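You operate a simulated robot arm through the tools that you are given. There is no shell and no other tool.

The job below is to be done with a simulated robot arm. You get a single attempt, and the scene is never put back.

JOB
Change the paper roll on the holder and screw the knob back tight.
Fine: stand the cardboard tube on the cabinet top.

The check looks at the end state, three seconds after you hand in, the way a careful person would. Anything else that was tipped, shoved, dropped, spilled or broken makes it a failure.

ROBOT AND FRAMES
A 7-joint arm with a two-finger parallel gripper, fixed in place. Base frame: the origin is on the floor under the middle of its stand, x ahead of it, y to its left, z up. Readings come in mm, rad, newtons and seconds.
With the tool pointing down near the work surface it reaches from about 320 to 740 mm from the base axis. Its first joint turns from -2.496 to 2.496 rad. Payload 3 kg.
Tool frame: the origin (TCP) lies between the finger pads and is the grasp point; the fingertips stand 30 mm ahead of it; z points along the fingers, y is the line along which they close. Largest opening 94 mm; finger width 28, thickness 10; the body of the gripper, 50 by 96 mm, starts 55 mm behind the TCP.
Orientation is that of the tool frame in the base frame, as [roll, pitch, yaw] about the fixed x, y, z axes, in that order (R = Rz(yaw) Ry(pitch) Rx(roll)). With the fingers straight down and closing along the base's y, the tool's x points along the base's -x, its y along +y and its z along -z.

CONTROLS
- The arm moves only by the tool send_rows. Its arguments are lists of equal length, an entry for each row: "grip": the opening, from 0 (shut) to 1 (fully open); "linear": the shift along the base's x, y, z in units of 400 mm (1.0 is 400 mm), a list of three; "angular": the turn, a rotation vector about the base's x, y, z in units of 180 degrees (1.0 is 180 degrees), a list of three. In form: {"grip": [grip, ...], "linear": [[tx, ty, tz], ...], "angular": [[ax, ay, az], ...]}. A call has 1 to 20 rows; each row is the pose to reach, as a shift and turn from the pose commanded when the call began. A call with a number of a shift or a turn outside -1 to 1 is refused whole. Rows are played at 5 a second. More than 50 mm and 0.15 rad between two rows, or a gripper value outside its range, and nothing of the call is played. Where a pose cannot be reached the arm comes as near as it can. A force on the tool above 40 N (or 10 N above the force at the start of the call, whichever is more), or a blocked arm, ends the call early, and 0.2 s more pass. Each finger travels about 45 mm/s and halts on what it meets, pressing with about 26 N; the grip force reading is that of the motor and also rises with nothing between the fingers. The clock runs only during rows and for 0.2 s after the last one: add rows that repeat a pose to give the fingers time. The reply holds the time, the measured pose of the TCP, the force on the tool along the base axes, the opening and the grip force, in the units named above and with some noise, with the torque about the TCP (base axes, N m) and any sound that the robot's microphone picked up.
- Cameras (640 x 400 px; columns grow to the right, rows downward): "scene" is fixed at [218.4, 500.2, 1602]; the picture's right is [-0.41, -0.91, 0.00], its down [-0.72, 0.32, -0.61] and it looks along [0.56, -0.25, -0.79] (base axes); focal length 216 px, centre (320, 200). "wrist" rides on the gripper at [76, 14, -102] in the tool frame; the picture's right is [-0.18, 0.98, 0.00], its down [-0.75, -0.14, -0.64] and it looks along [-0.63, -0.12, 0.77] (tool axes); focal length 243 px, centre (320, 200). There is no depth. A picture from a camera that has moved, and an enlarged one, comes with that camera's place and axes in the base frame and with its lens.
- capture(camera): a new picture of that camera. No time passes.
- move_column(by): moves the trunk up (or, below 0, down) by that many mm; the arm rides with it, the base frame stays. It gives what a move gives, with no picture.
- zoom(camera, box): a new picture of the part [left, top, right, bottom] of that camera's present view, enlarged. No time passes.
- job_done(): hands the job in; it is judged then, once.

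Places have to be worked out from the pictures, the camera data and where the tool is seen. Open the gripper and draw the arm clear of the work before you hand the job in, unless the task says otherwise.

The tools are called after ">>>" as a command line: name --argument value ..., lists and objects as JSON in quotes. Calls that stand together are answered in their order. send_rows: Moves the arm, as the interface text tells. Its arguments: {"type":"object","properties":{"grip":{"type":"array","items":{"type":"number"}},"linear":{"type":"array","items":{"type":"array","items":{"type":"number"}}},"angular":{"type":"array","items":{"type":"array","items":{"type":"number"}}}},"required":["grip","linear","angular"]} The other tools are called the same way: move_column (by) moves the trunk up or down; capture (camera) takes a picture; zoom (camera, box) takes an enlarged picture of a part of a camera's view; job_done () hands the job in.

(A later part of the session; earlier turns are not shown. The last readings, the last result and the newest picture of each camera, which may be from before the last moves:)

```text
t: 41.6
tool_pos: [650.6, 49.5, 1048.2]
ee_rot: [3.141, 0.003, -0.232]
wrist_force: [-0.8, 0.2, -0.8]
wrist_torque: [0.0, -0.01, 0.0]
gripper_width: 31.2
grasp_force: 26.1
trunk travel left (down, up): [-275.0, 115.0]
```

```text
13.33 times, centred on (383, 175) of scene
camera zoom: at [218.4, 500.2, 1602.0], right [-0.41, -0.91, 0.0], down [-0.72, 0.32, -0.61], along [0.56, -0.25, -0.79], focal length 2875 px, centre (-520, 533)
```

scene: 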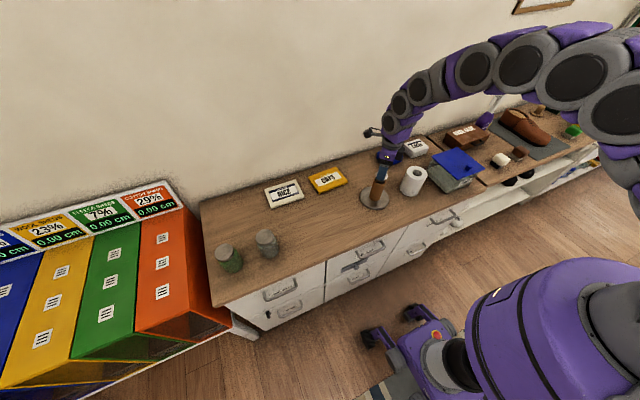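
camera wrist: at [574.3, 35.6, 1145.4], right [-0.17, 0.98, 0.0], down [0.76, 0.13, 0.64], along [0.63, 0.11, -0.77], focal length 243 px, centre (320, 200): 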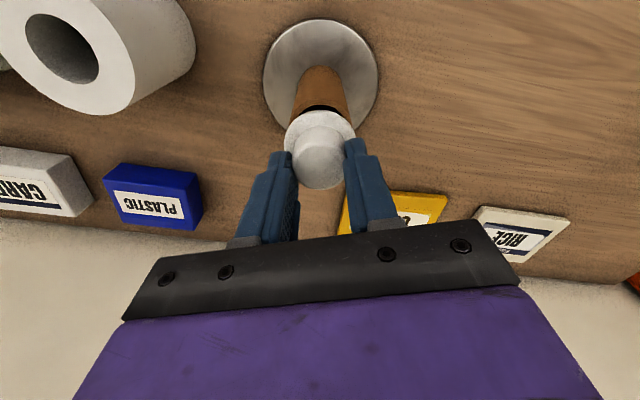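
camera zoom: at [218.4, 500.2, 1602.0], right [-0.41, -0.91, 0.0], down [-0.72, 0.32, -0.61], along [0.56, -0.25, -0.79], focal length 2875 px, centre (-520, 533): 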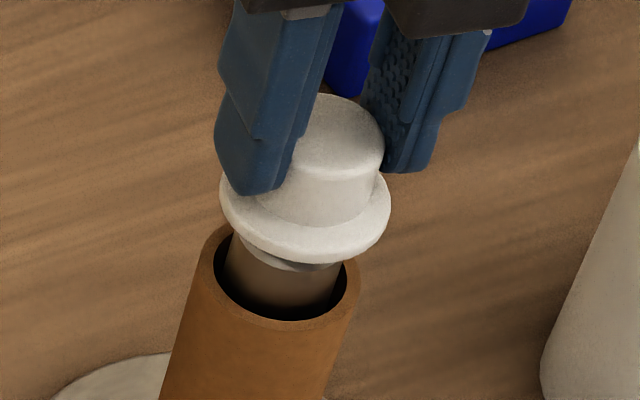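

The force stayed at −0.8 N and the knob rose with the tool, so it is free. I lift it straight up 70 mm and look at it and at the post.

>>> send_rows --grip '[0, 0, 0, 0, 0, 0]' --linear '[[0, 0, 0.01], [0, 0, 0.025], [0, 0, 0.06], [0, 0, 0.1], [0, 0, 0.14], [0, 0, 0.175]]' --angular '[[0, 0, 0], [0, 0, 0], [0, 0, 0], [0, 0, 0], [0, 0, 0], [0, 0, 0]]'

>>> zoom --camera "scene" --box '[355, 145, 415, 215]'

>>> capture --camera "wrist"

```text
t: 43.0
tool_pos: [648.7, 49.2, 1120.1]
ee_rot: [3.138, 0.002, -0.232]
wrist_force: [-0.3, 1.0, -0.6]
wrist_torque: [0.02, 0.01, -0.02]
gripper_width: 31.4
grasp_force: 25.9
trunk travel left (down, up): [-275.0, 115.0]
```

```text
5.71 times, centred on (385, 180) of scene
camera zoom: at [218.4, 500.2, 1602.0], right [-0.41, -0.91, 0.0], down [-0.72, 0.32, -0.61], along [0.56, -0.25, -0.79], focal length 1232 px, centre (-51, 314)
```

zoom: 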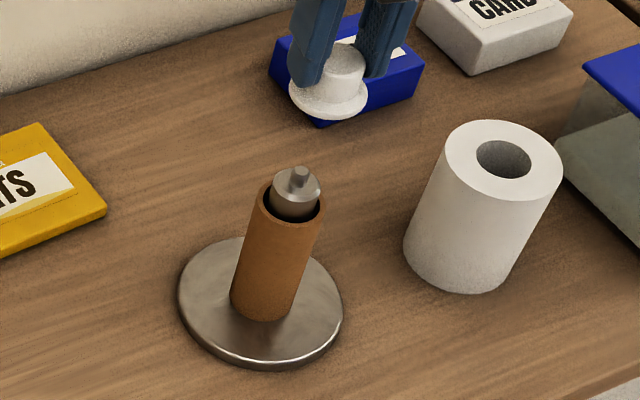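

```text
taken
camera wrist: at [720.3, 17.5, 1222.8], right [-0.41, -0.91, 0.0], down [-0.7, 0.31, 0.64], along [-0.59, 0.26, -0.77], focal length 243 px, centre (320, 200)
```

wrist: 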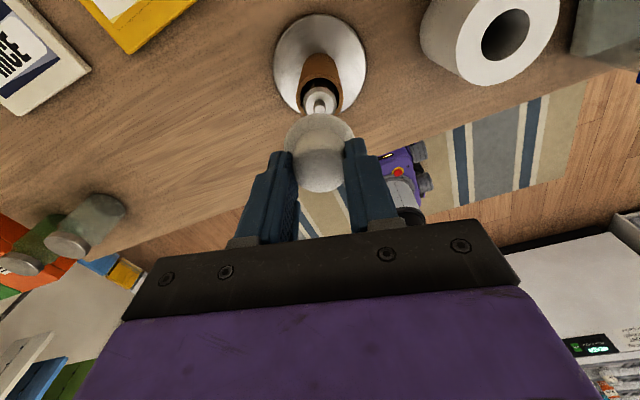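

The knob is off, showing a threaded stud on the post. I carry the knob, still high, over a bare spot on the cabinet at about (600, 170) and unwind the wrist to mid range on the way.

>>> send_rows --grip '[0, 0, 0, 0, 0, 0, 0, 0, 0, 0, 0, 0, 0, 0, 0, 0, 0, 0, 0, 0]' --linear '[[-0.006, 0.015, 0], [-0.0125, 0.03, 0], [-0.019, 0.045, 0], [-0.025, 0.06, 0], [-0.031, 0.075, 0], [-0.0375, 0.09, 0], [-0.044, 0.105, 0], [-0.05, 0.12, 0], [-0.056, 0.135, 0], [-0.0625, 0.15, 0], [-0.069, 0.165, 0], [-0.075, 0.18, 0], [-0.081, 0.195, 0], [-0.0875, 0.21, 0], [-0.094, 0.225, 0], [-0.1, 0.24, 0], [-0.106, 0.255, 0], [-0.1125, 0.27, 0], [-0.119, 0.285, 0], [-0.125, 0.3, 0]]' --angular '[[0, 0, -0.047], [0, 0, -0.094], [0, 0, -0.141], [0, 0, -0.188], [0, 0, -0.235], [0, 0, -0.282], [0, 0, -0.329], [0, 0, -0.376], [0, 0, -0.423], [0, 0, -0.47], [0, 0, -0.517], [0, 0, -0.564], [0, 0, -0.611], [0, 0, -0.658], [0, 0, -0.705], [0, 0, -0.752], [0, 0, -0.799], [0, 0, -0.846], [0, 0, -0.893], [0, 0, -0.94]]'

>>> capture --camera "wrist"

>>> capture --camera "scene"

```text
t: 47.2
tool_pos: [600.6, 171.3, 1119.0]
ee_rot: [-3.139, 0.0, 3.097]
wrist_force: [0.8, 0.0, -0.4]
wrist_torque: [-0.02, 0.01, 0.0]
gripper_width: 31.7
grasp_force: 26.0
trunk travel left (down, up): [-275.0, 115.0]
```

```text
taken
camera wrist: at [524.2, 187.8, 1222.8], right [0.23, 0.97, 0.0], down [0.75, -0.17, 0.64], along [0.62, -0.15, -0.77], focal length 243 px, centre (320, 200)
```

wrist: 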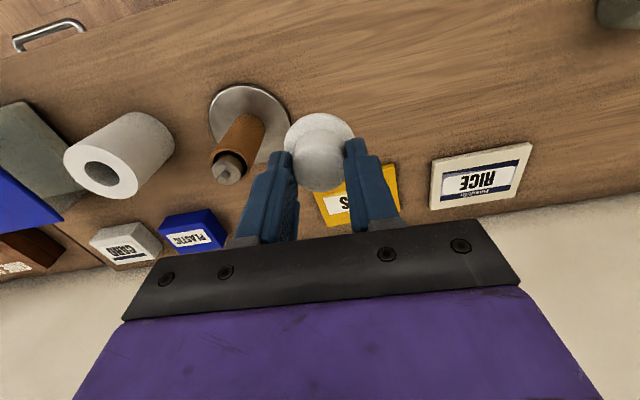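

```text
taken
```

scene: 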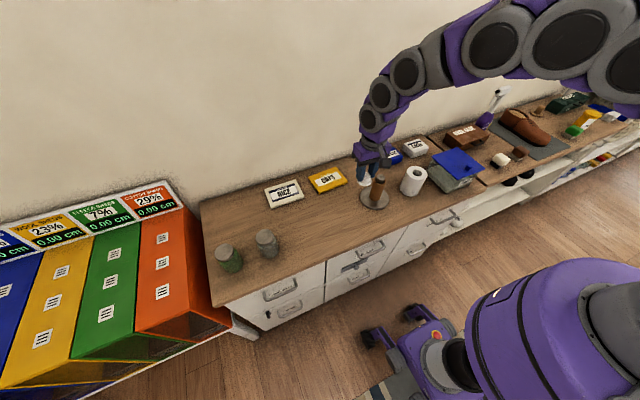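

The spot is bare. I go down 205 mm, which should leave the knob about 10 mm above the cabinet top, then feel for contact.

>>> send_rows --grip '[0, 0, 0, 0, 0, 0, 0, 0]' --linear '[[0, 0, -0.07], [0, 0, -0.14], [0, 0, -0.21], [0, 0, -0.28], [0, 0, -0.35], [0, 0, -0.42], [0, 0, -0.48], [0, 0, -0.5125]]' --angular '[[0, 0, 0], [0, 0, 0], [0, 0, 0], [0, 0, 0], [0, 0, 0], [0, 0, 0], [0, 0, 0], [0, 0, 0]]'

>>> zoom --camera "scene" --box '[320, 150, 420, 230]'

>>> capture --camera "wrist"

```text
t: 49.0
tool_pos: [600.9, 169.4, 913.1]
ee_rot: [3.14, 0.001, 3.099]
wrist_force: [0.4, 0.6, -0.6]
wrist_torque: [-0.02, 0.0, 0.01]
gripper_width: 31.5
grasp_force: 26.0
trunk travel left (down, up): [-275.0, 115.0]
```

```text
5.00 times, centred on (370, 190) of scene
camera zoom: at [218.4, 500.2, 1602.0], right [-0.41, -0.91, 0.0], down [-0.72, 0.32, -0.61], along [0.56, -0.25, -0.79], focal length 1078 px, centre (70, 250)
```

zoom: 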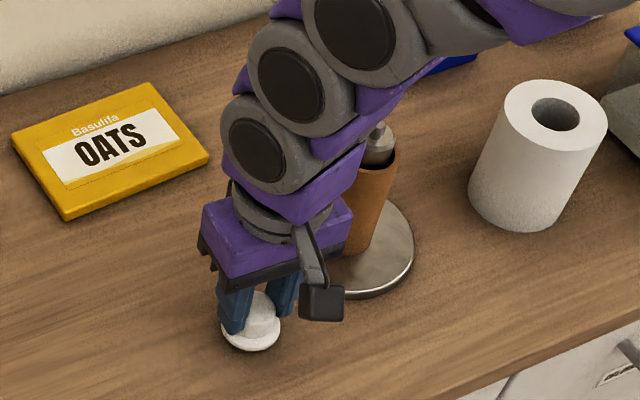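

```text
taken
camera wrist: at [524.5, 186.3, 1016.5], right [0.23, 0.97, 0.0], down [0.75, -0.17, 0.64], along [0.63, -0.15, -0.77], focal length 243 px, centre (320, 200)
```

wrist: 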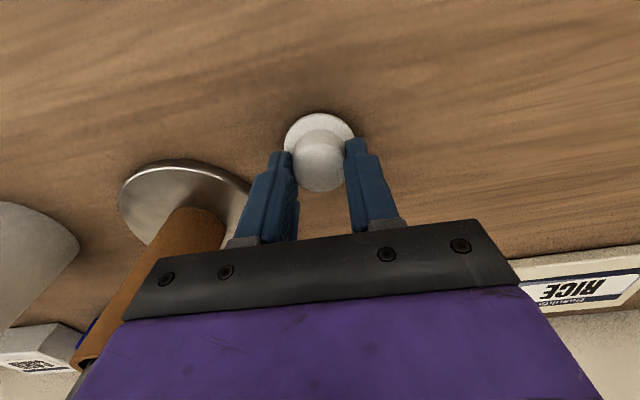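

No contact yet; the knob hovers just above the wood. I lower in 2 mm steps.

>>> send_rows --grip '[0, 0, 0, 0]' --linear '[[0, 0, -0.005], [0, 0, -0.01], [0, 0, -0.015], [0, 0, -0.02]]' --angular '[[0, 0, 0], [0, 0, 0], [0, 0, 0], [0, 0, 0]]'

>>> zoom --camera "wrist" --box '[240, 80, 400, 220]'

```text
t: 50.0
tool_pos: [600.6, 169.4, 905.0]
ee_rot: [-3.141, 0.0, 3.097]
wrist_force: [-0.5, 0.1, 3.3]
wrist_torque: [0.06, -0.04, -0.03]
gripper_width: 31.6
grasp_force: 26.4
trunk travel left (down, up): [-275.0, 115.0]
```

```text
2.86 times, centred on (320, 150) of wrist
camera zoom: at [524.0, 186.1, 1009.5], right [0.23, 0.97, 0.0], down [0.75, -0.17, 0.64], along [0.63, -0.15, -0.77], focal length 693 px, centre (320, 343)
```

zoom: 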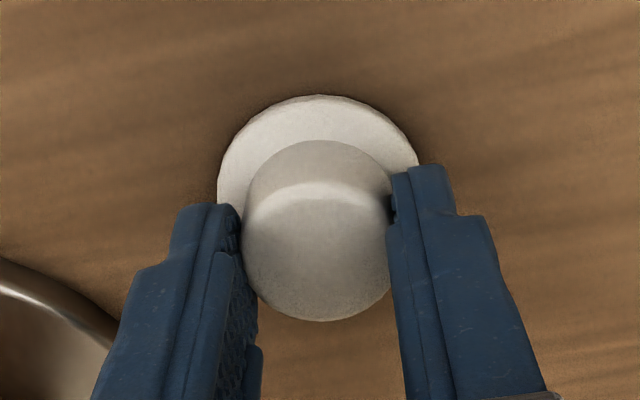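

The knob touched down at TCP z≈905 with 3.3 N. I open, check it stands, and rise straight up.

>>> send_rows --grip '[0.45, 0.6, 0.7, 0.7, 0.7, 0.7, 0.7, 0.7]' --linear '[[0, 0, 0.001], [0, 0, 0.001], [0, 0, 0.001], [0, 0, 0.03], [0, 0, 0.09], [0, 0, 0.17], [0, 0, 0.27], [0, 0, 0.37]]' --angular '[[0, 0, 0], [0, 0, 0], [0, 0, 0], [0, 0, 0], [0, 0, 0], [0, 0, 0], [0, 0, 0], [0, 0, 0]]'

>>> capture --camera "wrist"

>>> zoom --camera "scene" --box '[320, 150, 420, 230]'

```text
t: 51.8
tool_pos: [599.8, 169.5, 1054.7]
ee_rot: [3.141, -0.001, 3.096]
wrist_force: [0.0, -0.2, -0.8]
wrist_torque: [0.0, 0.03, 0.0]
gripper_width: 65.8
grasp_force: 0.0
trunk travel left (down, up): [-275.0, 115.0]
```

```text
taken
camera wrist: at [523.4, 186.6, 1158.7], right [0.23, 0.97, 0.0], down [0.75, -0.17, 0.64], along [0.63, -0.15, -0.77], focal length 243 px, centre (320, 200)
```

wrist: 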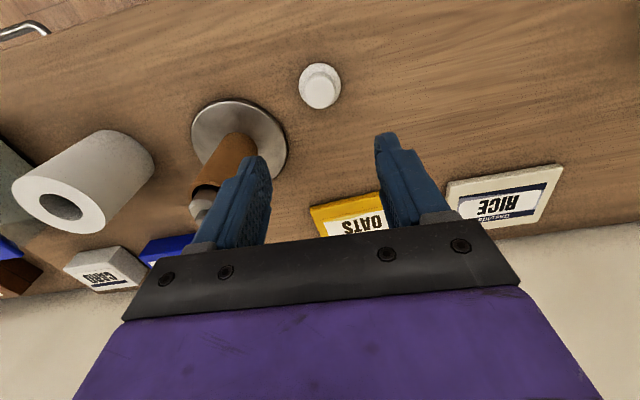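

```text
5.00 times, centred on (370, 190) of scene
camera zoom: at [218.4, 500.2, 1602.0], right [-0.41, -0.91, 0.0], down [-0.72, 0.32, -0.61], along [0.56, -0.25, -0.79], focal length 1078 px, centre (70, 250)
```

zoom: 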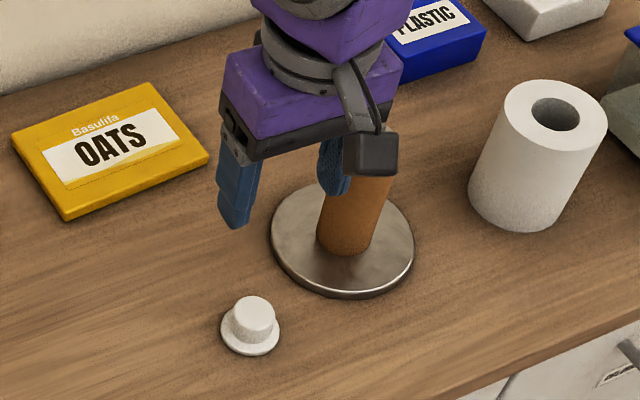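

The knob stands at (600, 169.5). Next is the cardboard tube: its top is near z≈980 and the stud top near 1008. I rise, move over the post axis (650.5, 49.8) and check the alignment.

>>> send_rows --grip '[0.7, 0.75, 0.8, 0.8, 0.8, 0.8]' --linear '[[0, 0, 0.09], [0.025, -0.06, 0.09], [0.051, -0.12, 0.09], [0.076, -0.18, 0.09], [0.102, -0.24, 0.09], [0.126, -0.299, 0.09]]' --angular '[[0, 0, 0], [0, 0, 0], [0, 0, 0], [0, 0, 0], [0, 0, 0], [0, 0, 0]]'

>>> zoom --camera "wrist" --box '[230, 0, 410, 180]'

>>> zoom --camera "scene" --box '[350, 145, 420, 215]'

```text
t: 53.2
tool_pos: [651.4, 50.0, 1089.3]
ee_rot: [-3.141, -0.002, 3.099]
wrist_force: [0.4, -0.1, -0.6]
wrist_torque: [-0.01, -0.01, -0.03]
gripper_width: 74.9
grasp_force: 0.0
trunk travel left (down, up): [-275.0, 115.0]
```

```text
2.22 times, centred on (320, 90) of wrist
camera zoom: at [574.5, 65.8, 1193.4], right [0.23, 0.97, 0.0], down [0.75, -0.17, 0.64], along [0.62, -0.15, -0.77], focal length 539 px, centre (320, 444)
```

zoom: 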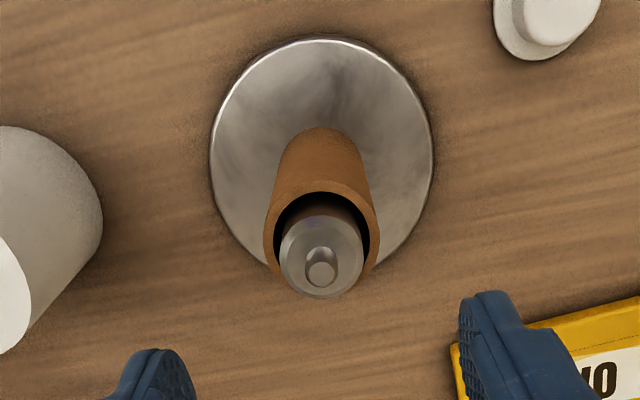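

```text
5.71 times, centred on (385, 180) of scene
camera zoom: at [218.4, 500.2, 1602.0], right [-0.41, -0.91, 0.0], down [-0.72, 0.32, -0.61], along [0.56, -0.25, -0.79], focal length 1232 px, centre (-51, 314)
```

zoom: 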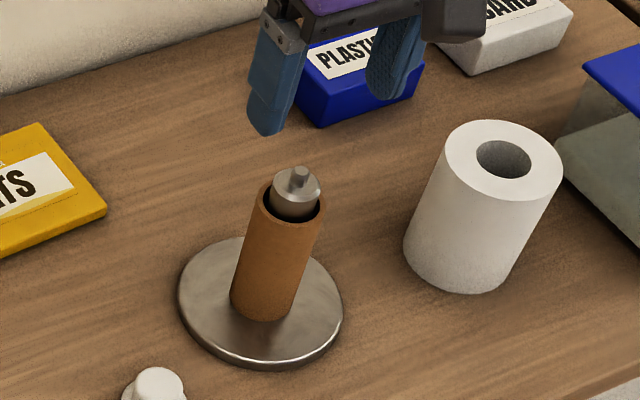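

The stud sits on the tool axis (column 320). I go straight down to TCP z≈970 with the fingers either side of the tube, leaving the palm about 15 mm above the stud.

>>> send_rows --grip '[0.8, 0.8, 0.8, 0.8, 0.8, 0.8]' --linear '[[0, 0, -0.06], [0, 0, -0.12], [0, 0, -0.18], [0, 0, -0.24], [0, 0, -0.28], [0, 0, -0.2975]]' --angular '[[0, 0, 0], [0, 0, 0], [0, 0, 0], [0, 0, 0], [0, 0, 0], [0, 0, 0]]'

>>> capture --camera "wrist"

>>> zoom --camera "scene" --box '[350, 145, 420, 215]'

```text
t: 54.6
tool_pos: [651.4, 50.8, 970.4]
ee_rot: [-3.141, 0.0, 3.097]
wrist_force: [-0.3, -0.5, -0.1]
wrist_torque: [0.03, 0.0, -0.01]
gripper_width: 75.0
grasp_force: 0.0
trunk travel left (down, up): [-275.0, 115.0]
```

```text
taken
camera wrist: at [574.5, 67.5, 1074.3], right [0.23, 0.97, 0.0], down [0.75, -0.17, 0.64], along [0.62, -0.15, -0.77], focal length 243 px, centre (320, 200)
```

wrist: 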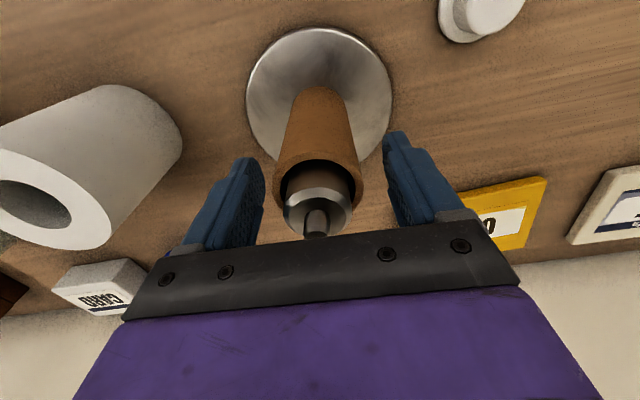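

```text
5.71 times, centred on (385, 180) of scene
camera zoom: at [218.4, 500.2, 1602.0], right [-0.41, -0.91, 0.0], down [-0.72, 0.32, -0.61], along [0.56, -0.25, -0.79], focal length 1232 px, centre (-51, 314)
```

zoom: 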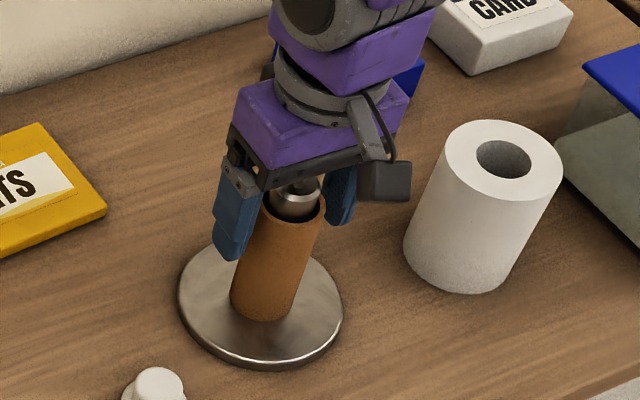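

The fingers flank the tube with no contact. I close on it gently and read the width.

>>> send_rows --grip '[0.6, 0.4, 0.2, 0, 0, 0]' --linear '[[0, 0, 0], [0, 0, 0], [0, 0, 0], [0, 0, 0], [0, 0, 0], [0, 0, 0]]' --angular '[[0, 0, 0], [0, 0, 0], [0, 0, 0], [0, 0, 0], [0, 0, 0], [0, 0, 0]]'

>>> zoom --camera "wrist" --box '[230, 60, 410, 250]'

```text
t: 56.0
tool_pos: [649.5, 49.5, 969.8]
ee_rot: [3.141, 0.0, 3.097]
wrist_force: [-0.2, -0.1, -0.7]
wrist_torque: [0.01, 0.01, -0.02]
gripper_width: 49.7
grasp_force: 26.0
trunk travel left (down, up): [-275.0, 115.0]
```

```text
2.11 times, centred on (320, 155) of wrist
camera zoom: at [574.5, 67.4, 1074.6], right [0.23, 0.97, 0.0], down [0.75, -0.17, 0.64], along [0.63, -0.15, -0.77], focal length 511 px, centre (320, 295)
```

zoom: 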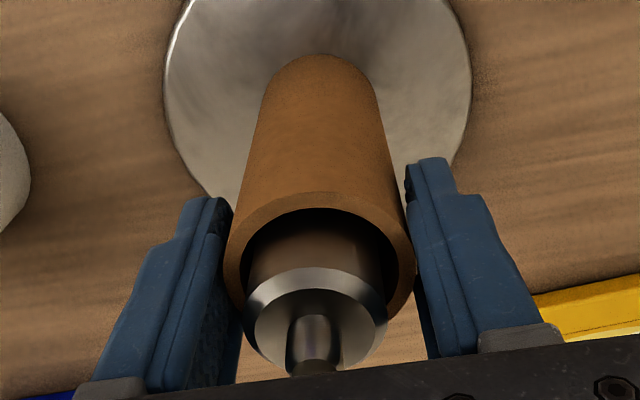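

The fingers hold the tube at 49.7 mm with no side load. I lift 12 mm first to see that only the tube comes up.

>>> send_rows --grip '[0, 0, 0]' --linear '[[0, 0, 0.01], [0, 0, 0.02], [0, 0, 0.03]]' --angular '[[0, 0, 0], [0, 0, 0], [0, 0, 0]]'

>>> zoom --camera "scene" --box '[350, 145, 420, 215]'

>>> zoom --camera "wrist" --box '[230, 20, 410, 250]'

```text
t: 56.8
tool_pos: [650.2, 50.6, 984.2]
ee_rot: [3.141, -0.001, 3.1]
wrist_force: [-0.5, 1.0, 0.8]
wrist_torque: [0.01, -0.02, 0.01]
gripper_width: 49.6
grasp_force: 25.8
trunk travel left (down, up): [-275.0, 115.0]
```

```text
5.71 times, centred on (385, 180) of scene
camera zoom: at [218.4, 500.2, 1602.0], right [-0.41, -0.91, 0.0], down [-0.72, 0.32, -0.61], along [0.56, -0.25, -0.79], focal length 1232 px, centre (-51, 314)
```

zoom: 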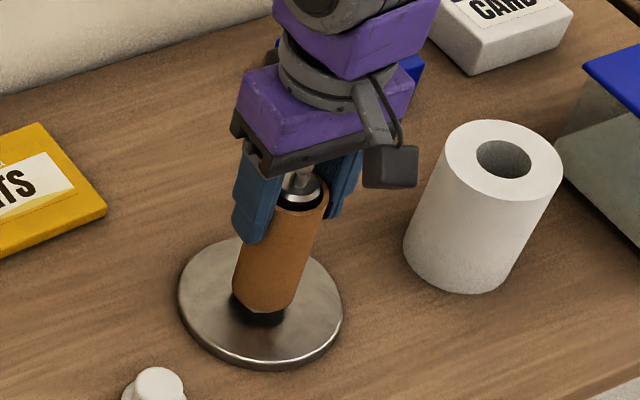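

```text
1.74 times, centred on (320, 135) of wrist
camera zoom: at [574.4, 67.3, 1086.5], right [0.23, 0.97, 0.0], down [0.75, -0.17, 0.64], along [0.63, -0.15, -0.77], focal length 422 px, centre (320, 313)
```

zoom: 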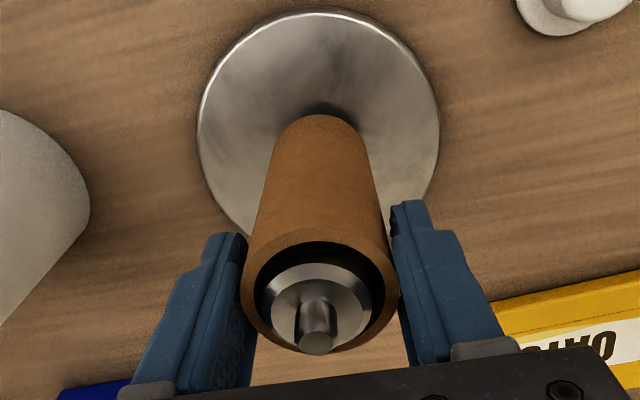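

Only the tube is moving and the holder stays put. I lift it clear above the stud and carry it to a bare spot at about (590, 290).

>>> send_rows --grip '[0, 0, 0, 0, 0, 0, 0, 0, 0, 0, 0, 0, 0]' --linear '[[0, 0, 0.08], [0, 0, 0.16], [0, 0, 0.24], [0, 0, 0.33], [0, 0, 0.415], [-0.02, 0.08, 0.415], [-0.04, 0.16, 0.415], [-0.06, 0.24, 0.415], [-0.08, 0.32, 0.415], [-0.1, 0.4, 0.415], [-0.12, 0.48, 0.415], [-0.14, 0.56, 0.415], [-0.15, 0.6, 0.415]]' --angular '[[0, 0, 0], [0, 0, 0], [0, 0, 0], [0, 0, 0], [0, 0, 0], [0, 0, 0], [0, 0, 0], [0, 0, 0], [0, 0, 0], [0, 0, 0], [0, 0, 0], [0, 0, 0], [0, 0, 0]]'

>>> capture --camera "scene"

>>> capture --camera "wrist"

```text
t: 59.6
tool_pos: [590.9, 291.2, 1148.3]
ee_rot: [-3.141, -0.001, 3.098]
wrist_force: [-0.6, 0.6, -0.1]
wrist_torque: [-0.02, 0.01, 0.03]
gripper_width: 49.5
grasp_force: 25.8
trunk travel left (down, up): [-275.0, 115.0]
```

```text
taken
```

scene: 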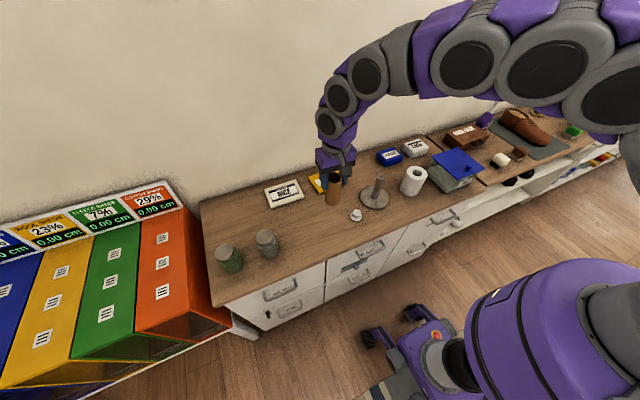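

```text
taken
camera wrist: at [514.1, 308.0, 1252.0], right [0.23, 0.97, 0.0], down [0.75, -0.17, 0.64], along [0.62, -0.15, -0.77], focal length 243 px, centre (320, 200)
```

wrist: 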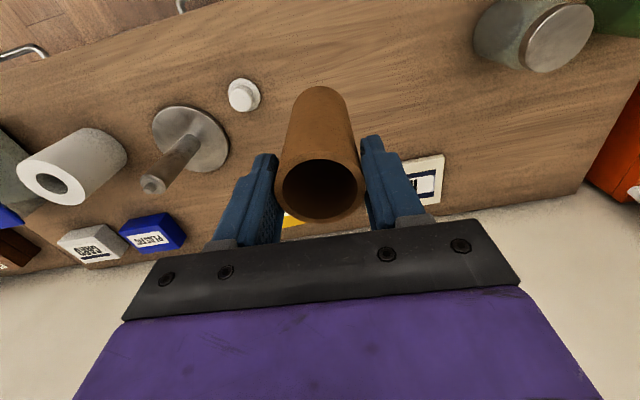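

The tube hangs straight. On the disc it was held with the TCP at 970, so it should touch the wood at about 960. I go down to about 974 and then step slowly.

>>> send_rows --grip '[0, 0, 0, 0, 0, 0, 0]' --linear '[[0, 0, -0.08], [0, 0, -0.16], [0, 0, -0.24], [0, 0, -0.32], [0, 0, -0.38], [0, 0, -0.42], [0, 0, -0.435]]' --angular '[[0, 0, 0], [0, 0, 0], [0, 0, 0], [0, 0, 0], [0, 0, 0], [0, 0, 0], [0, 0, 0]]'

>>> zoom --camera "scene" --box '[290, 150, 400, 230]'

```text
t: 61.2
tool_pos: [590.3, 291.2, 974.2]
ee_rot: [-3.14, -0.002, 3.097]
wrist_force: [0.3, 0.1, 0.3]
wrist_torque: [0.0, -0.01, 0.0]
gripper_width: 49.3
grasp_force: 25.9
trunk travel left (down, up): [-275.0, 115.0]
```

```text
5.00 times, centred on (345, 190) of scene
camera zoom: at [218.4, 500.2, 1602.0], right [-0.41, -0.91, 0.0], down [-0.72, 0.32, -0.61], along [0.56, -0.25, -0.79], focal length 1078 px, centre (195, 250)
```

zoom: 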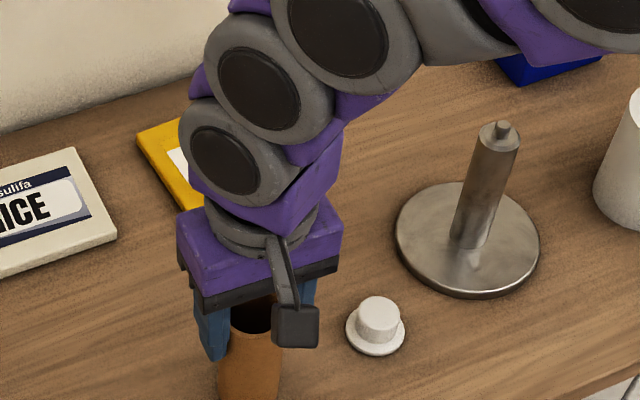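

No contact yet. I lower in 2 mm steps to feel the wood.

>>> send_rows --grip '[0, 0, 0, 0, 0]' --linear '[[0, 0, -0.006], [0, 0, -0.012], [0, 0, -0.018], [0, 0, -0.023], [0, 0, -0.027]]' --angular '[[0, 0, 0], [0, 0, 0], [0, 0, 0], [0, 0, 0], [0, 0, 0]]'

>>> zoom --camera "scene" --box '[290, 170, 400, 250]'

```text
t: 62.4
tool_pos: [591.0, 290.7, 964.0]
ee_rot: [-3.138, -0.001, 3.097]
wrist_force: [-0.2, -0.6, 0.2]
wrist_torque: [0.02, 0.0, -0.01]
gripper_width: 49.6
grasp_force: 25.8
trunk travel left (down, up): [-275.0, 115.0]
```

```text
5.00 times, centred on (345, 210) of scene
camera zoom: at [218.4, 500.2, 1602.0], right [-0.41, -0.91, 0.0], down [-0.72, 0.32, -0.61], along [0.56, -0.25, -0.79], focal length 1078 px, centre (195, 150)
```

zoom: 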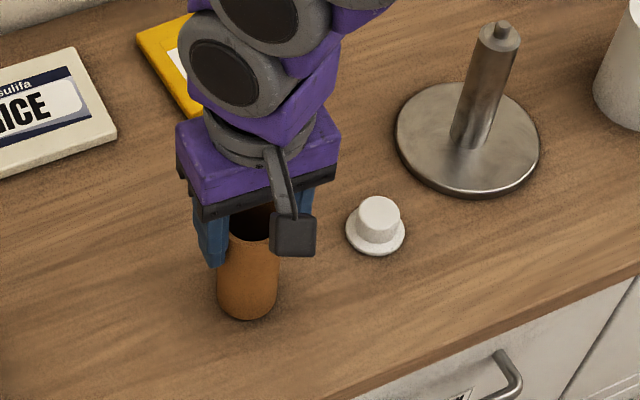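

Still no force at z≈964. I keep stepping down 1.2 mm at a time.

>>> send_rows --grip '[0, 0, 0, 0]' --linear '[[0, 0, -0.003], [0, 0, -0.006], [0, 0, -0.009], [0, 0, -0.012]]' --angular '[[0, 0, 0], [0, 0, 0], [0, 0, 0], [0, 0, 0]]'

```text
t: 63.4
tool_pos: [590.4, 289.4, 958.8]
ee_rot: [-3.142, 0.001, 3.097]
wrist_force: [-1.4, -0.9, 14.5]
wrist_torque: [-0.18, 0.35, -0.03]
gripper_width: 49.6
grasp_force: 25.5
trunk travel left (down, up): [-275.0, 115.0]
```

Contact at 14.5 N, about 2 mm past touching. I ease back 1.8 mm, open, check the tube stands, and rise straight up.

>>> send_rows --grip '[0, 0, 0.55, 0.65, 0.8, 0.8]' --linear '[[0, 0, 0.0042], [0, 0, 0.0042], [0, 0, 0.0042], [0, 0, 0.0042], [0, 0, 0.0042], [0, 0, 0.0042]]' --angular '[[0, 0, 0], [0, 0, 0], [0, 0, 0], [0, 0, 0], [0, 0, 0], [0, 0, 0]]'

>>> zoom --camera "wrist" --box '[200, 60, 440, 250]'

```text
t: 64.8
tool_pos: [591.7, 290.9, 960.2]
ee_rot: [-3.139, -0.002, 3.099]
wrist_force: [0.5, -0.4, 0.3]
wrist_torque: [0.0, -0.05, 0.01]
gripper_width: 74.9
grasp_force: 0.0
trunk travel left (down, up): [-275.0, 115.0]
```

```text
2.11 times, centred on (320, 155) of wrist
camera zoom: at [514.6, 307.2, 1064.1], right [0.23, 0.97, 0.0], down [0.75, -0.17, 0.64], along [0.62, -0.15, -0.77], focal length 511 px, centre (320, 295)
```

zoom: 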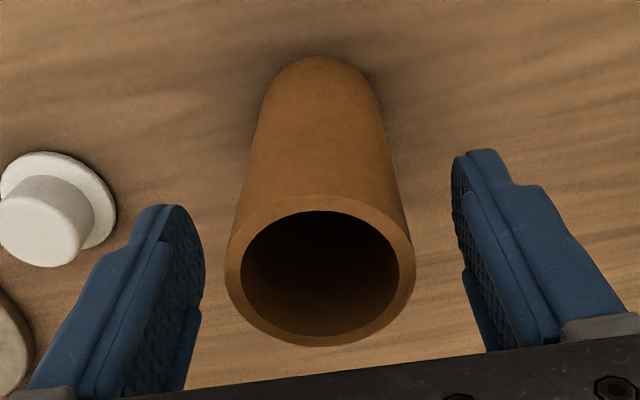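

The tube stands on its own with clearance both sides. I rise straight up and travel high over to view the new roll.

>>> send_rows --grip '[0.8, 0.8, 0.8, 0.8, 0.8, 0.8, 0.85, 0.9, 1, 1, 1, 1, 1, 1, 1, 1, 1]' --linear '[[0, 0, 0.04], [0, 0, 0.12], [0, 0, 0.2], [0, 0, 0.3], [0, 0, 0.4], [0, 0, 0.475], [-0.007, -0.09, 0.475], [-0.014, -0.18, 0.475], [-0.021, -0.27, 0.475], [-0.028, -0.36, 0.475], [-0.035, -0.45, 0.475], [-0.042, -0.54, 0.475], [-0.049, -0.63, 0.475], [-0.056, -0.72, 0.475], [-0.063, -0.81, 0.475], [-0.07, -0.9, 0.475], [-0.075, -0.9775, 0.475]]' --angular '[[0, 0, 0], [0, 0, 0], [0, 0, 0], [0, 0, 0], [0, 0, 0], [0, 0, 0], [0, 0, 0], [0, 0, 0], [0, 0, 0], [0, 0, 0], [0, 0, 0], [0, 0, 0], [0, 0, 0], [0, 0, 0], [0, 0, 0], [0, 0, 0], [0, 0, 0]]'

>>> capture --camera "wrist"

>>> capture --camera "scene"

>>> zoom --camera "scene" --box '[320, 150, 460, 240]'

```text
t: 68.4
tool_pos: [559.4, -104.3, 1150.6]
ee_rot: [3.14, 0.0, 3.098]
wrist_force: [-0.2, 0.4, -1.0]
wrist_torque: [0.03, 0.04, 0.0]
gripper_width: 94.1
grasp_force: 0.1
trunk travel left (down, up): [-275.0, 115.0]
```

```text
taken
camera wrist: at [484.1, -88.0, 1254.4], right [0.23, 0.97, 0.0], down [0.75, -0.17, 0.64], along [0.62, -0.14, -0.77], focal length 243 px, centre (320, 200)
```

wrist: 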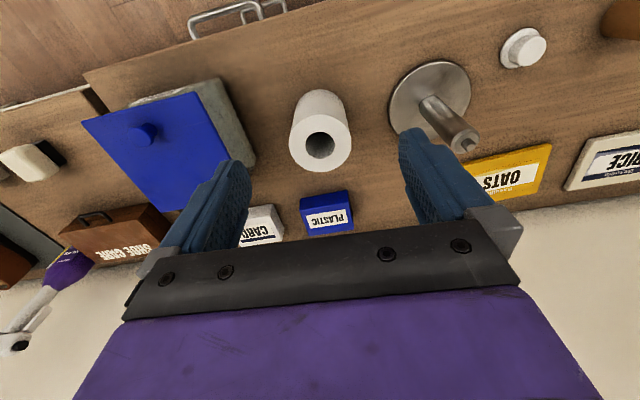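

```text
taken
```

scene: 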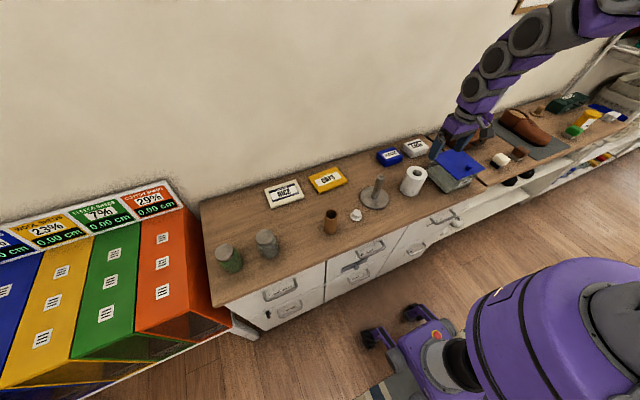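

```text
4.44 times, centred on (390, 195) of scene
camera zoom: at [218.4, 500.2, 1602.0], right [-0.41, -0.91, 0.0], down [-0.72, 0.32, -0.61], along [0.56, -0.25, -0.79], focal length 958 px, centre (9, 222)
```

zoom: 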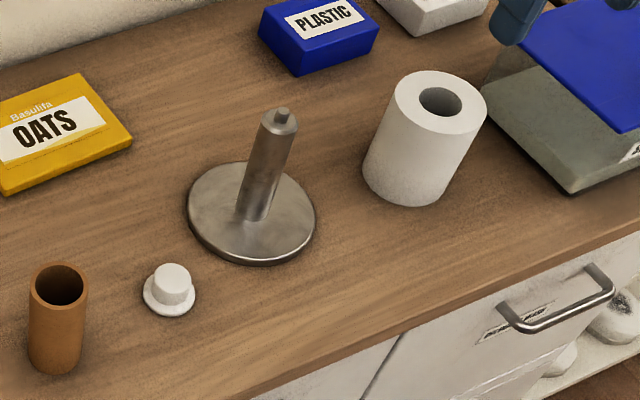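

The tube and knob stand where I left them and the holder is bare. I move above the roll, around (633, −122), to measure its centre and width against the fingers.

>>> send_rows --grip '[1, 1, 1, 1, 1]' --linear '[[0.05, -0.012, -0.04], [0.1, -0.024, -0.09], [0.15, -0.035, -0.14], [0.185, -0.045, -0.19], [0.185, -0.045, -0.225]]' --angular '[[0, 0, 0], [0, 0, 0], [0, 0, 0], [0, 0, 0], [0, 0, 0]]'

>>> capture --camera "wrist"

>>> zoom --camera "scene" --box '[375, 140, 455, 210]'

```text
t: 69.6
tool_pos: [635.3, -120.9, 1060.4]
ee_rot: [3.141, 0.001, 3.099]
wrist_force: [0.1, -1.2, -0.2]
wrist_torque: [-0.03, 0.0, 0.04]
gripper_width: 94.3
grasp_force: 0.0
trunk travel left (down, up): [-275.0, 115.0]
```

```text
taken
camera wrist: at [558.4, -103.7, 1164.2], right [0.23, 0.97, 0.0], down [0.75, -0.17, 0.64], along [0.63, -0.15, -0.77], focal length 243 px, centre (320, 200)
```

wrist: 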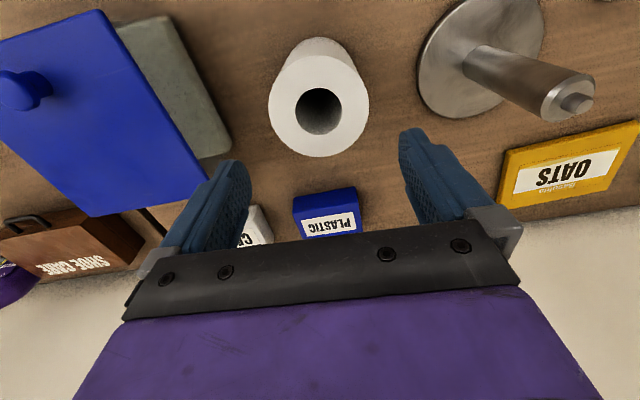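

```text
5.71 times, centred on (415, 175) of scene
camera zoom: at [218.4, 500.2, 1602.0], right [-0.41, -0.91, 0.0], down [-0.72, 0.32, -0.61], along [0.56, -0.25, -0.79], focal length 1232 px, centre (-223, 343)
```

zoom: 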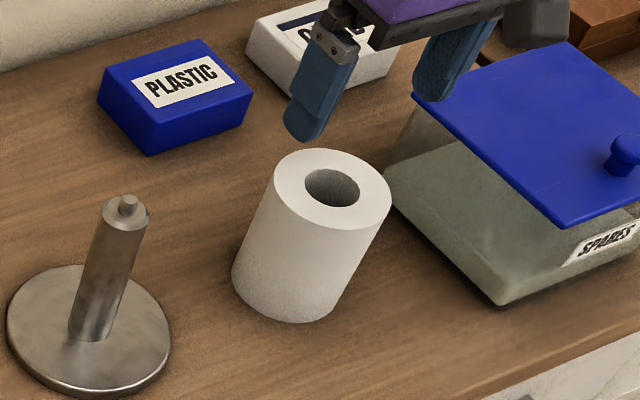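

I zoom in on the roll in the wrist view for its centre and diameter.

>>> zoom --camera "wrist" --box '[240, 20, 400, 180]'

>>> zoom --camera "wrist" --box '[180, 100, 460, 260]'

```text
2.50 times, centred on (320, 100) of wrist
camera zoom: at [558.4, -103.7, 1164.2], right [0.23, 0.97, 0.0], down [0.75, -0.17, 0.64], along [0.63, -0.15, -0.77], focal length 606 px, centre (320, 450)
```

zoom: 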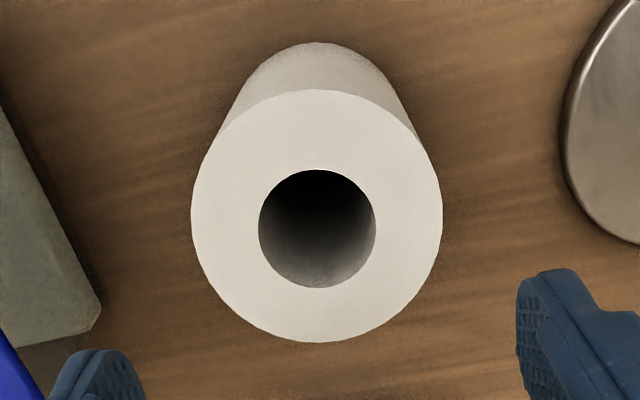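

```text
2.29 times, centred on (320, 180) of wrist
camera zoom: at [558.4, -103.7, 1164.2], right [0.23, 0.97, 0.0], down [0.75, -0.17, 0.64], along [0.63, -0.15, -0.77], focal length 555 px, centre (320, 246)
```

zoom: 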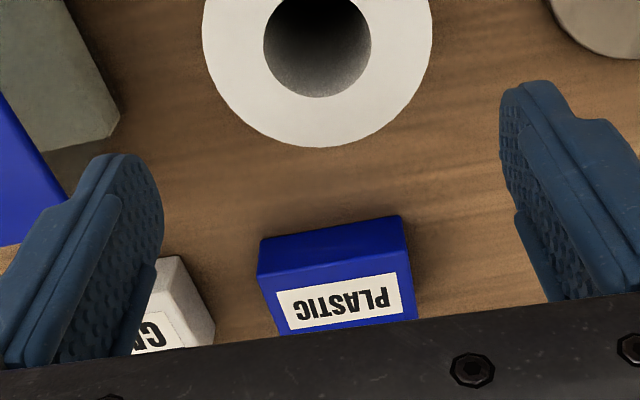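

The scene and wrist views differ by about 5 mm on the roll's x. Across-column readings have proved reliable, so I turn the tool 90° to read x from the column direction, and I'll grip the roll along x, which also centres it.

>>> send_rows --grip '[1, 1, 1, 1, 1, 1, 1, 1, 1, 1, 1]' --linear '[[0, 0, 0], [0, 0, 0], [0, 0, 0], [0, 0, 0], [0, 0, 0], [0, 0, 0], [0, 0, 0], [0, 0, 0], [0, 0, 0], [0, 0, 0], [0, 0, 0]]' --angular '[[0, 0, -0.045], [0, 0, -0.09], [0, 0, -0.135], [0, 0, -0.18], [0, 0, -0.225], [0, 0, -0.27], [0, 0, -0.315], [0, 0, -0.36], [0, 0, -0.405], [0, 0, -0.45], [0, 0, -0.4865]]'

>>> capture --camera "wrist"

>>> zoom --camera "wrist" --box '[240, 20, 400, 180]'

>>> capture --camera "scene"

```text
t: 72.0
tool_pos: [634.1, -119.6, 1059.3]
ee_rot: [-3.14, 0.0, 1.567]
wrist_force: [-0.6, 0.4, -0.1]
wrist_torque: [0.02, 0.0, 0.02]
gripper_width: 94.1
grasp_force: 0.1
trunk travel left (down, up): [-275.0, 115.0]
```

```text
taken
camera wrist: at [648.7, -44.7, 1164.4], right [0.98, -0.19, 0.0], down [-0.14, -0.75, 0.64], along [-0.12, -0.63, -0.77], focal length 243 px, centre (320, 200)
```

wrist: 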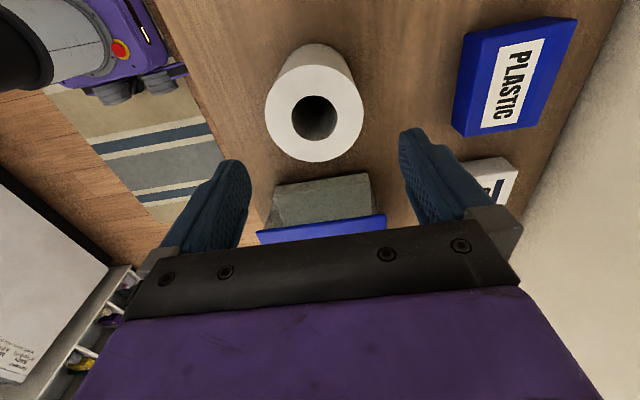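

```text
2.50 times, centred on (320, 100) of wrist
camera zoom: at [648.7, -44.7, 1164.4], right [0.98, -0.19, 0.0], down [-0.14, -0.75, 0.64], along [-0.12, -0.63, -0.77], focal length 606 px, centre (320, 450)
```

zoom: 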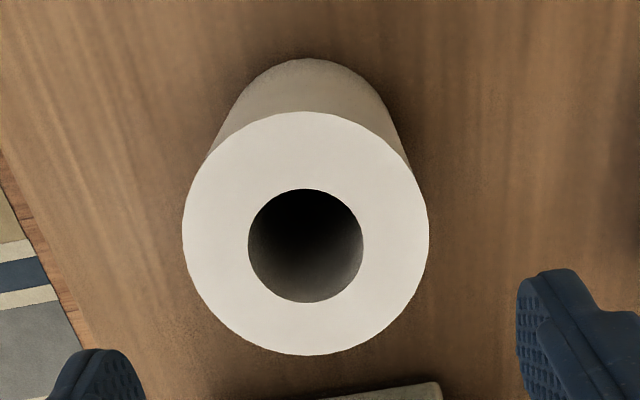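

```text
taken
```

scene: 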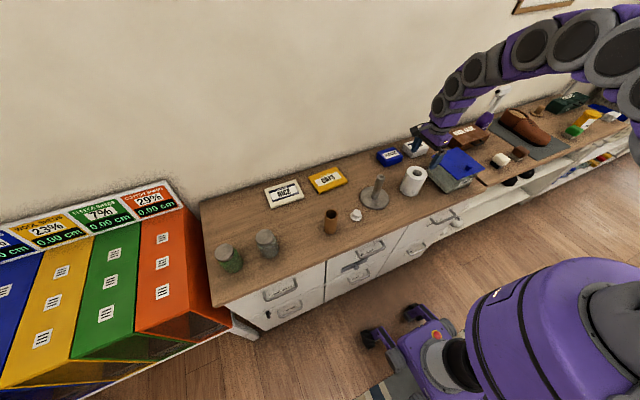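

Correcting for perspective, the two wrist views agree well: the roll centre is at (629.2, −121.0), top z≈965, diameter ≈83 mm. I shift 4.9 mm in −x and go down until the tips are just past the roll's top edge.

>>> send_rows --grip '[1, 1, 1, 1, 1]' --linear '[[-0.012, -0.001, 0], [-0.012, -0.001, -0.05], [-0.012, -0.001, -0.1], [-0.012, -0.001, -0.15], [-0.012, -0.001, -0.185]]' --angular '[[0, 0, 0], [0, 0, 0], [0, 0, 0], [0, 0, 0], [0, 0, 0]]'

>>> capture --camera "wrist"

>>> zoom --camera "scene" --box '[375, 140, 455, 210]'

```text
t: 73.2
tool_pos: [628.8, -119.8, 987.1]
ee_rot: [-3.14, 0.001, 1.569]
wrist_force: [-0.1, -0.3, 0.3]
wrist_torque: [0.02, 0.01, 0.02]
gripper_width: 94.0
grasp_force: 0.2
trunk travel left (down, up): [-275.0, 115.0]
```

```text
taken
camera wrist: at [643.0, -45.3, 1090.2], right [0.98, -0.19, 0.0], down [-0.14, -0.75, 0.64], along [-0.12, -0.63, -0.77], focal length 243 px, centre (320, 200)
```

wrist: 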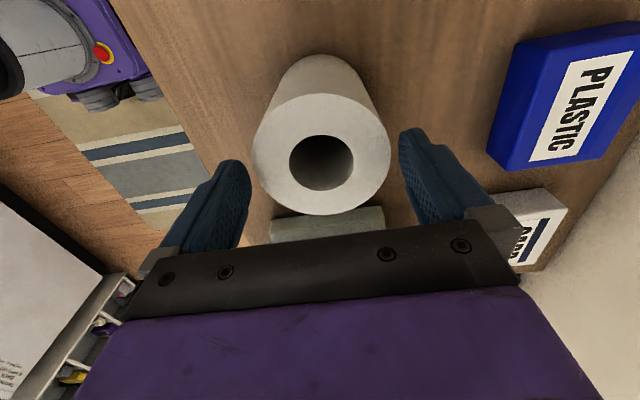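

```text
5.71 times, centred on (415, 175) of scene
camera zoom: at [218.4, 500.2, 1602.0], right [-0.41, -0.91, 0.0], down [-0.72, 0.32, -0.61], along [0.56, -0.25, -0.79], focal length 1232 px, centre (-223, 343)
```

zoom: 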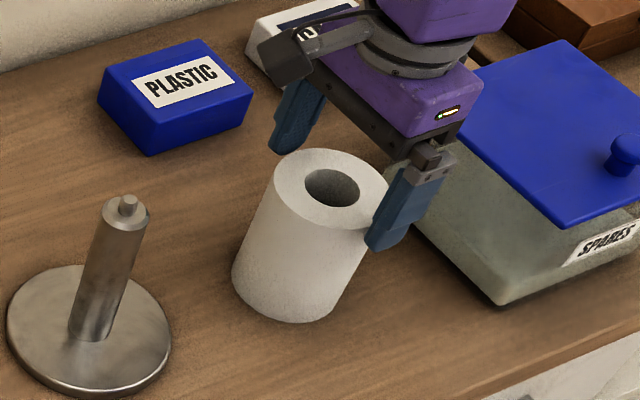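

The fingers straddle the roll without touching, and the hole is centred to within about 2 mm. I go down to TCP z≈960 and close.

>>> send_rows --grip '[1, 1, 1, 0.9, 0.85, 0.8, 0.7, 0.6, 0.6]' --linear '[[0, 0, -0.03], [0, 0, -0.055], [0, 0, -0.0675], [0, 0, -0.0675], [0, 0, -0.0675], [0, 0, -0.0675], [0, 0, -0.0675], [0, 0, -0.0675], [0, 0, -0.0675]]' --angular '[[0, 0, 0], [0, 0, 0], [0, 0, 0], [0, 0, 0], [0, 0, 0], [0, 0, 0], [0, 0, 0], [0, 0, 0], [0, 0, 0]]'

>>> zoom --camera "wrist" --box '[200, 60, 440, 250]'

>>> zoom --camera "scene" --box '[375, 140, 455, 210]'

```text
t: 75.2
tool_pos: [630.0, -120.7, 959.3]
ee_rot: [-3.14, -0.001, 1.568]
wrist_force: [0.6, 0.0, 0.5]
wrist_torque: [0.0, -0.04, -0.02]
gripper_width: 88.2
grasp_force: 26.2
trunk travel left (down, up): [-275.0, 115.0]
```

```text
2.11 times, centred on (320, 155) of wrist
camera zoom: at [643.3, -45.2, 1063.4], right [0.98, -0.19, 0.0], down [-0.14, -0.75, 0.64], along [-0.12, -0.63, -0.77], focal length 511 px, centre (320, 295)
```

zoom: 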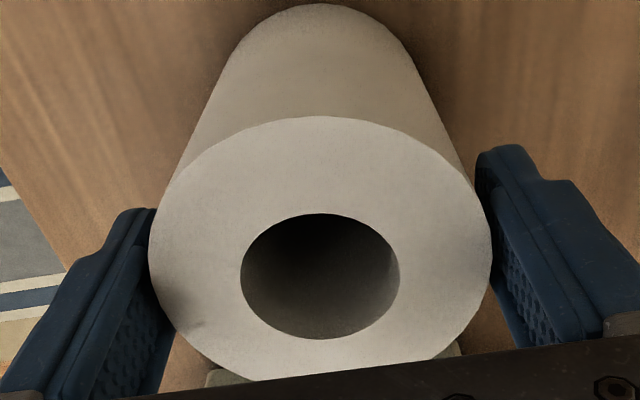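

```text
5.71 times, centred on (415, 175) of scene
camera zoom: at [218.4, 500.2, 1602.0], right [-0.41, -0.91, 0.0], down [-0.72, 0.32, -0.61], along [0.56, -0.25, -0.79], focal length 1232 px, centre (-223, 343)
```

zoom: 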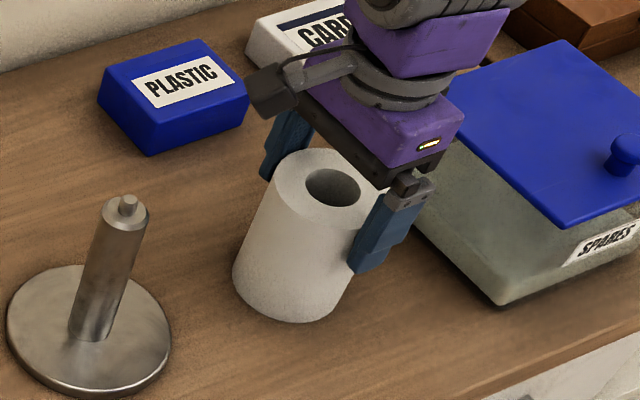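

The roll is gripped at 88.2 mm and the hole is centred under the tool axis. I lift it straight up, 10 mm first and then to well above the stud height.

>>> send_rows --grip '[0.6, 0.6, 0.6, 0.6, 0.6, 0.6, 0.6]' --linear '[[0, 0, 0.012], [0, 0, 0.025], [0, 0, 0.1], [0, 0, 0.19], [0, 0, 0.28], [0, 0, 0.37], [0, 0, 0.44]]' --angular '[[0, 0, 0], [0, 0, 0], [0, 0, 0], [0, 0, 0], [0, 0, 0], [0, 0, 0], [0, 0, 0]]'

>>> capture --camera "wrist"

>>> zoom --camera "scene" --box '[355, 120, 455, 210]'

```text
t: 76.8
tool_pos: [630.2, -120.6, 1137.2]
ee_rot: [3.141, 0.001, 1.57]
wrist_force: [-0.2, -0.4, -0.2]
wrist_torque: [-0.02, 0.0, -0.01]
gripper_width: 88.4
grasp_force: 26.2
trunk travel left (down, up): [-275.0, 115.0]
```

```text
taken
camera wrist: at [642.9, -45.0, 1239.9], right [0.98, -0.18, 0.0], down [-0.14, -0.75, 0.64], along [-0.12, -0.63, -0.77], focal length 243 px, centre (320, 200)
```

wrist: 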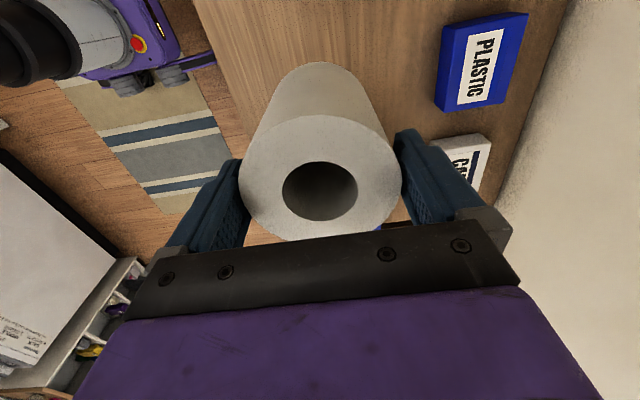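

```text
4.44 times, centred on (405, 165) of scene
camera zoom: at [218.4, 500.2, 1602.0], right [-0.41, -0.91, 0.0], down [-0.72, 0.32, -0.61], along [0.56, -0.25, -0.79], focal length 958 px, centre (-58, 356)
```

zoom: 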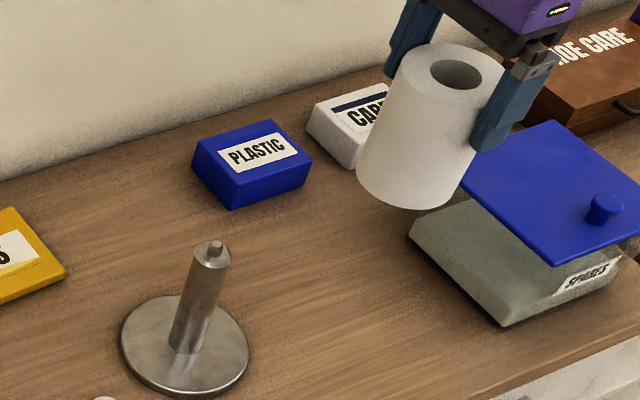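

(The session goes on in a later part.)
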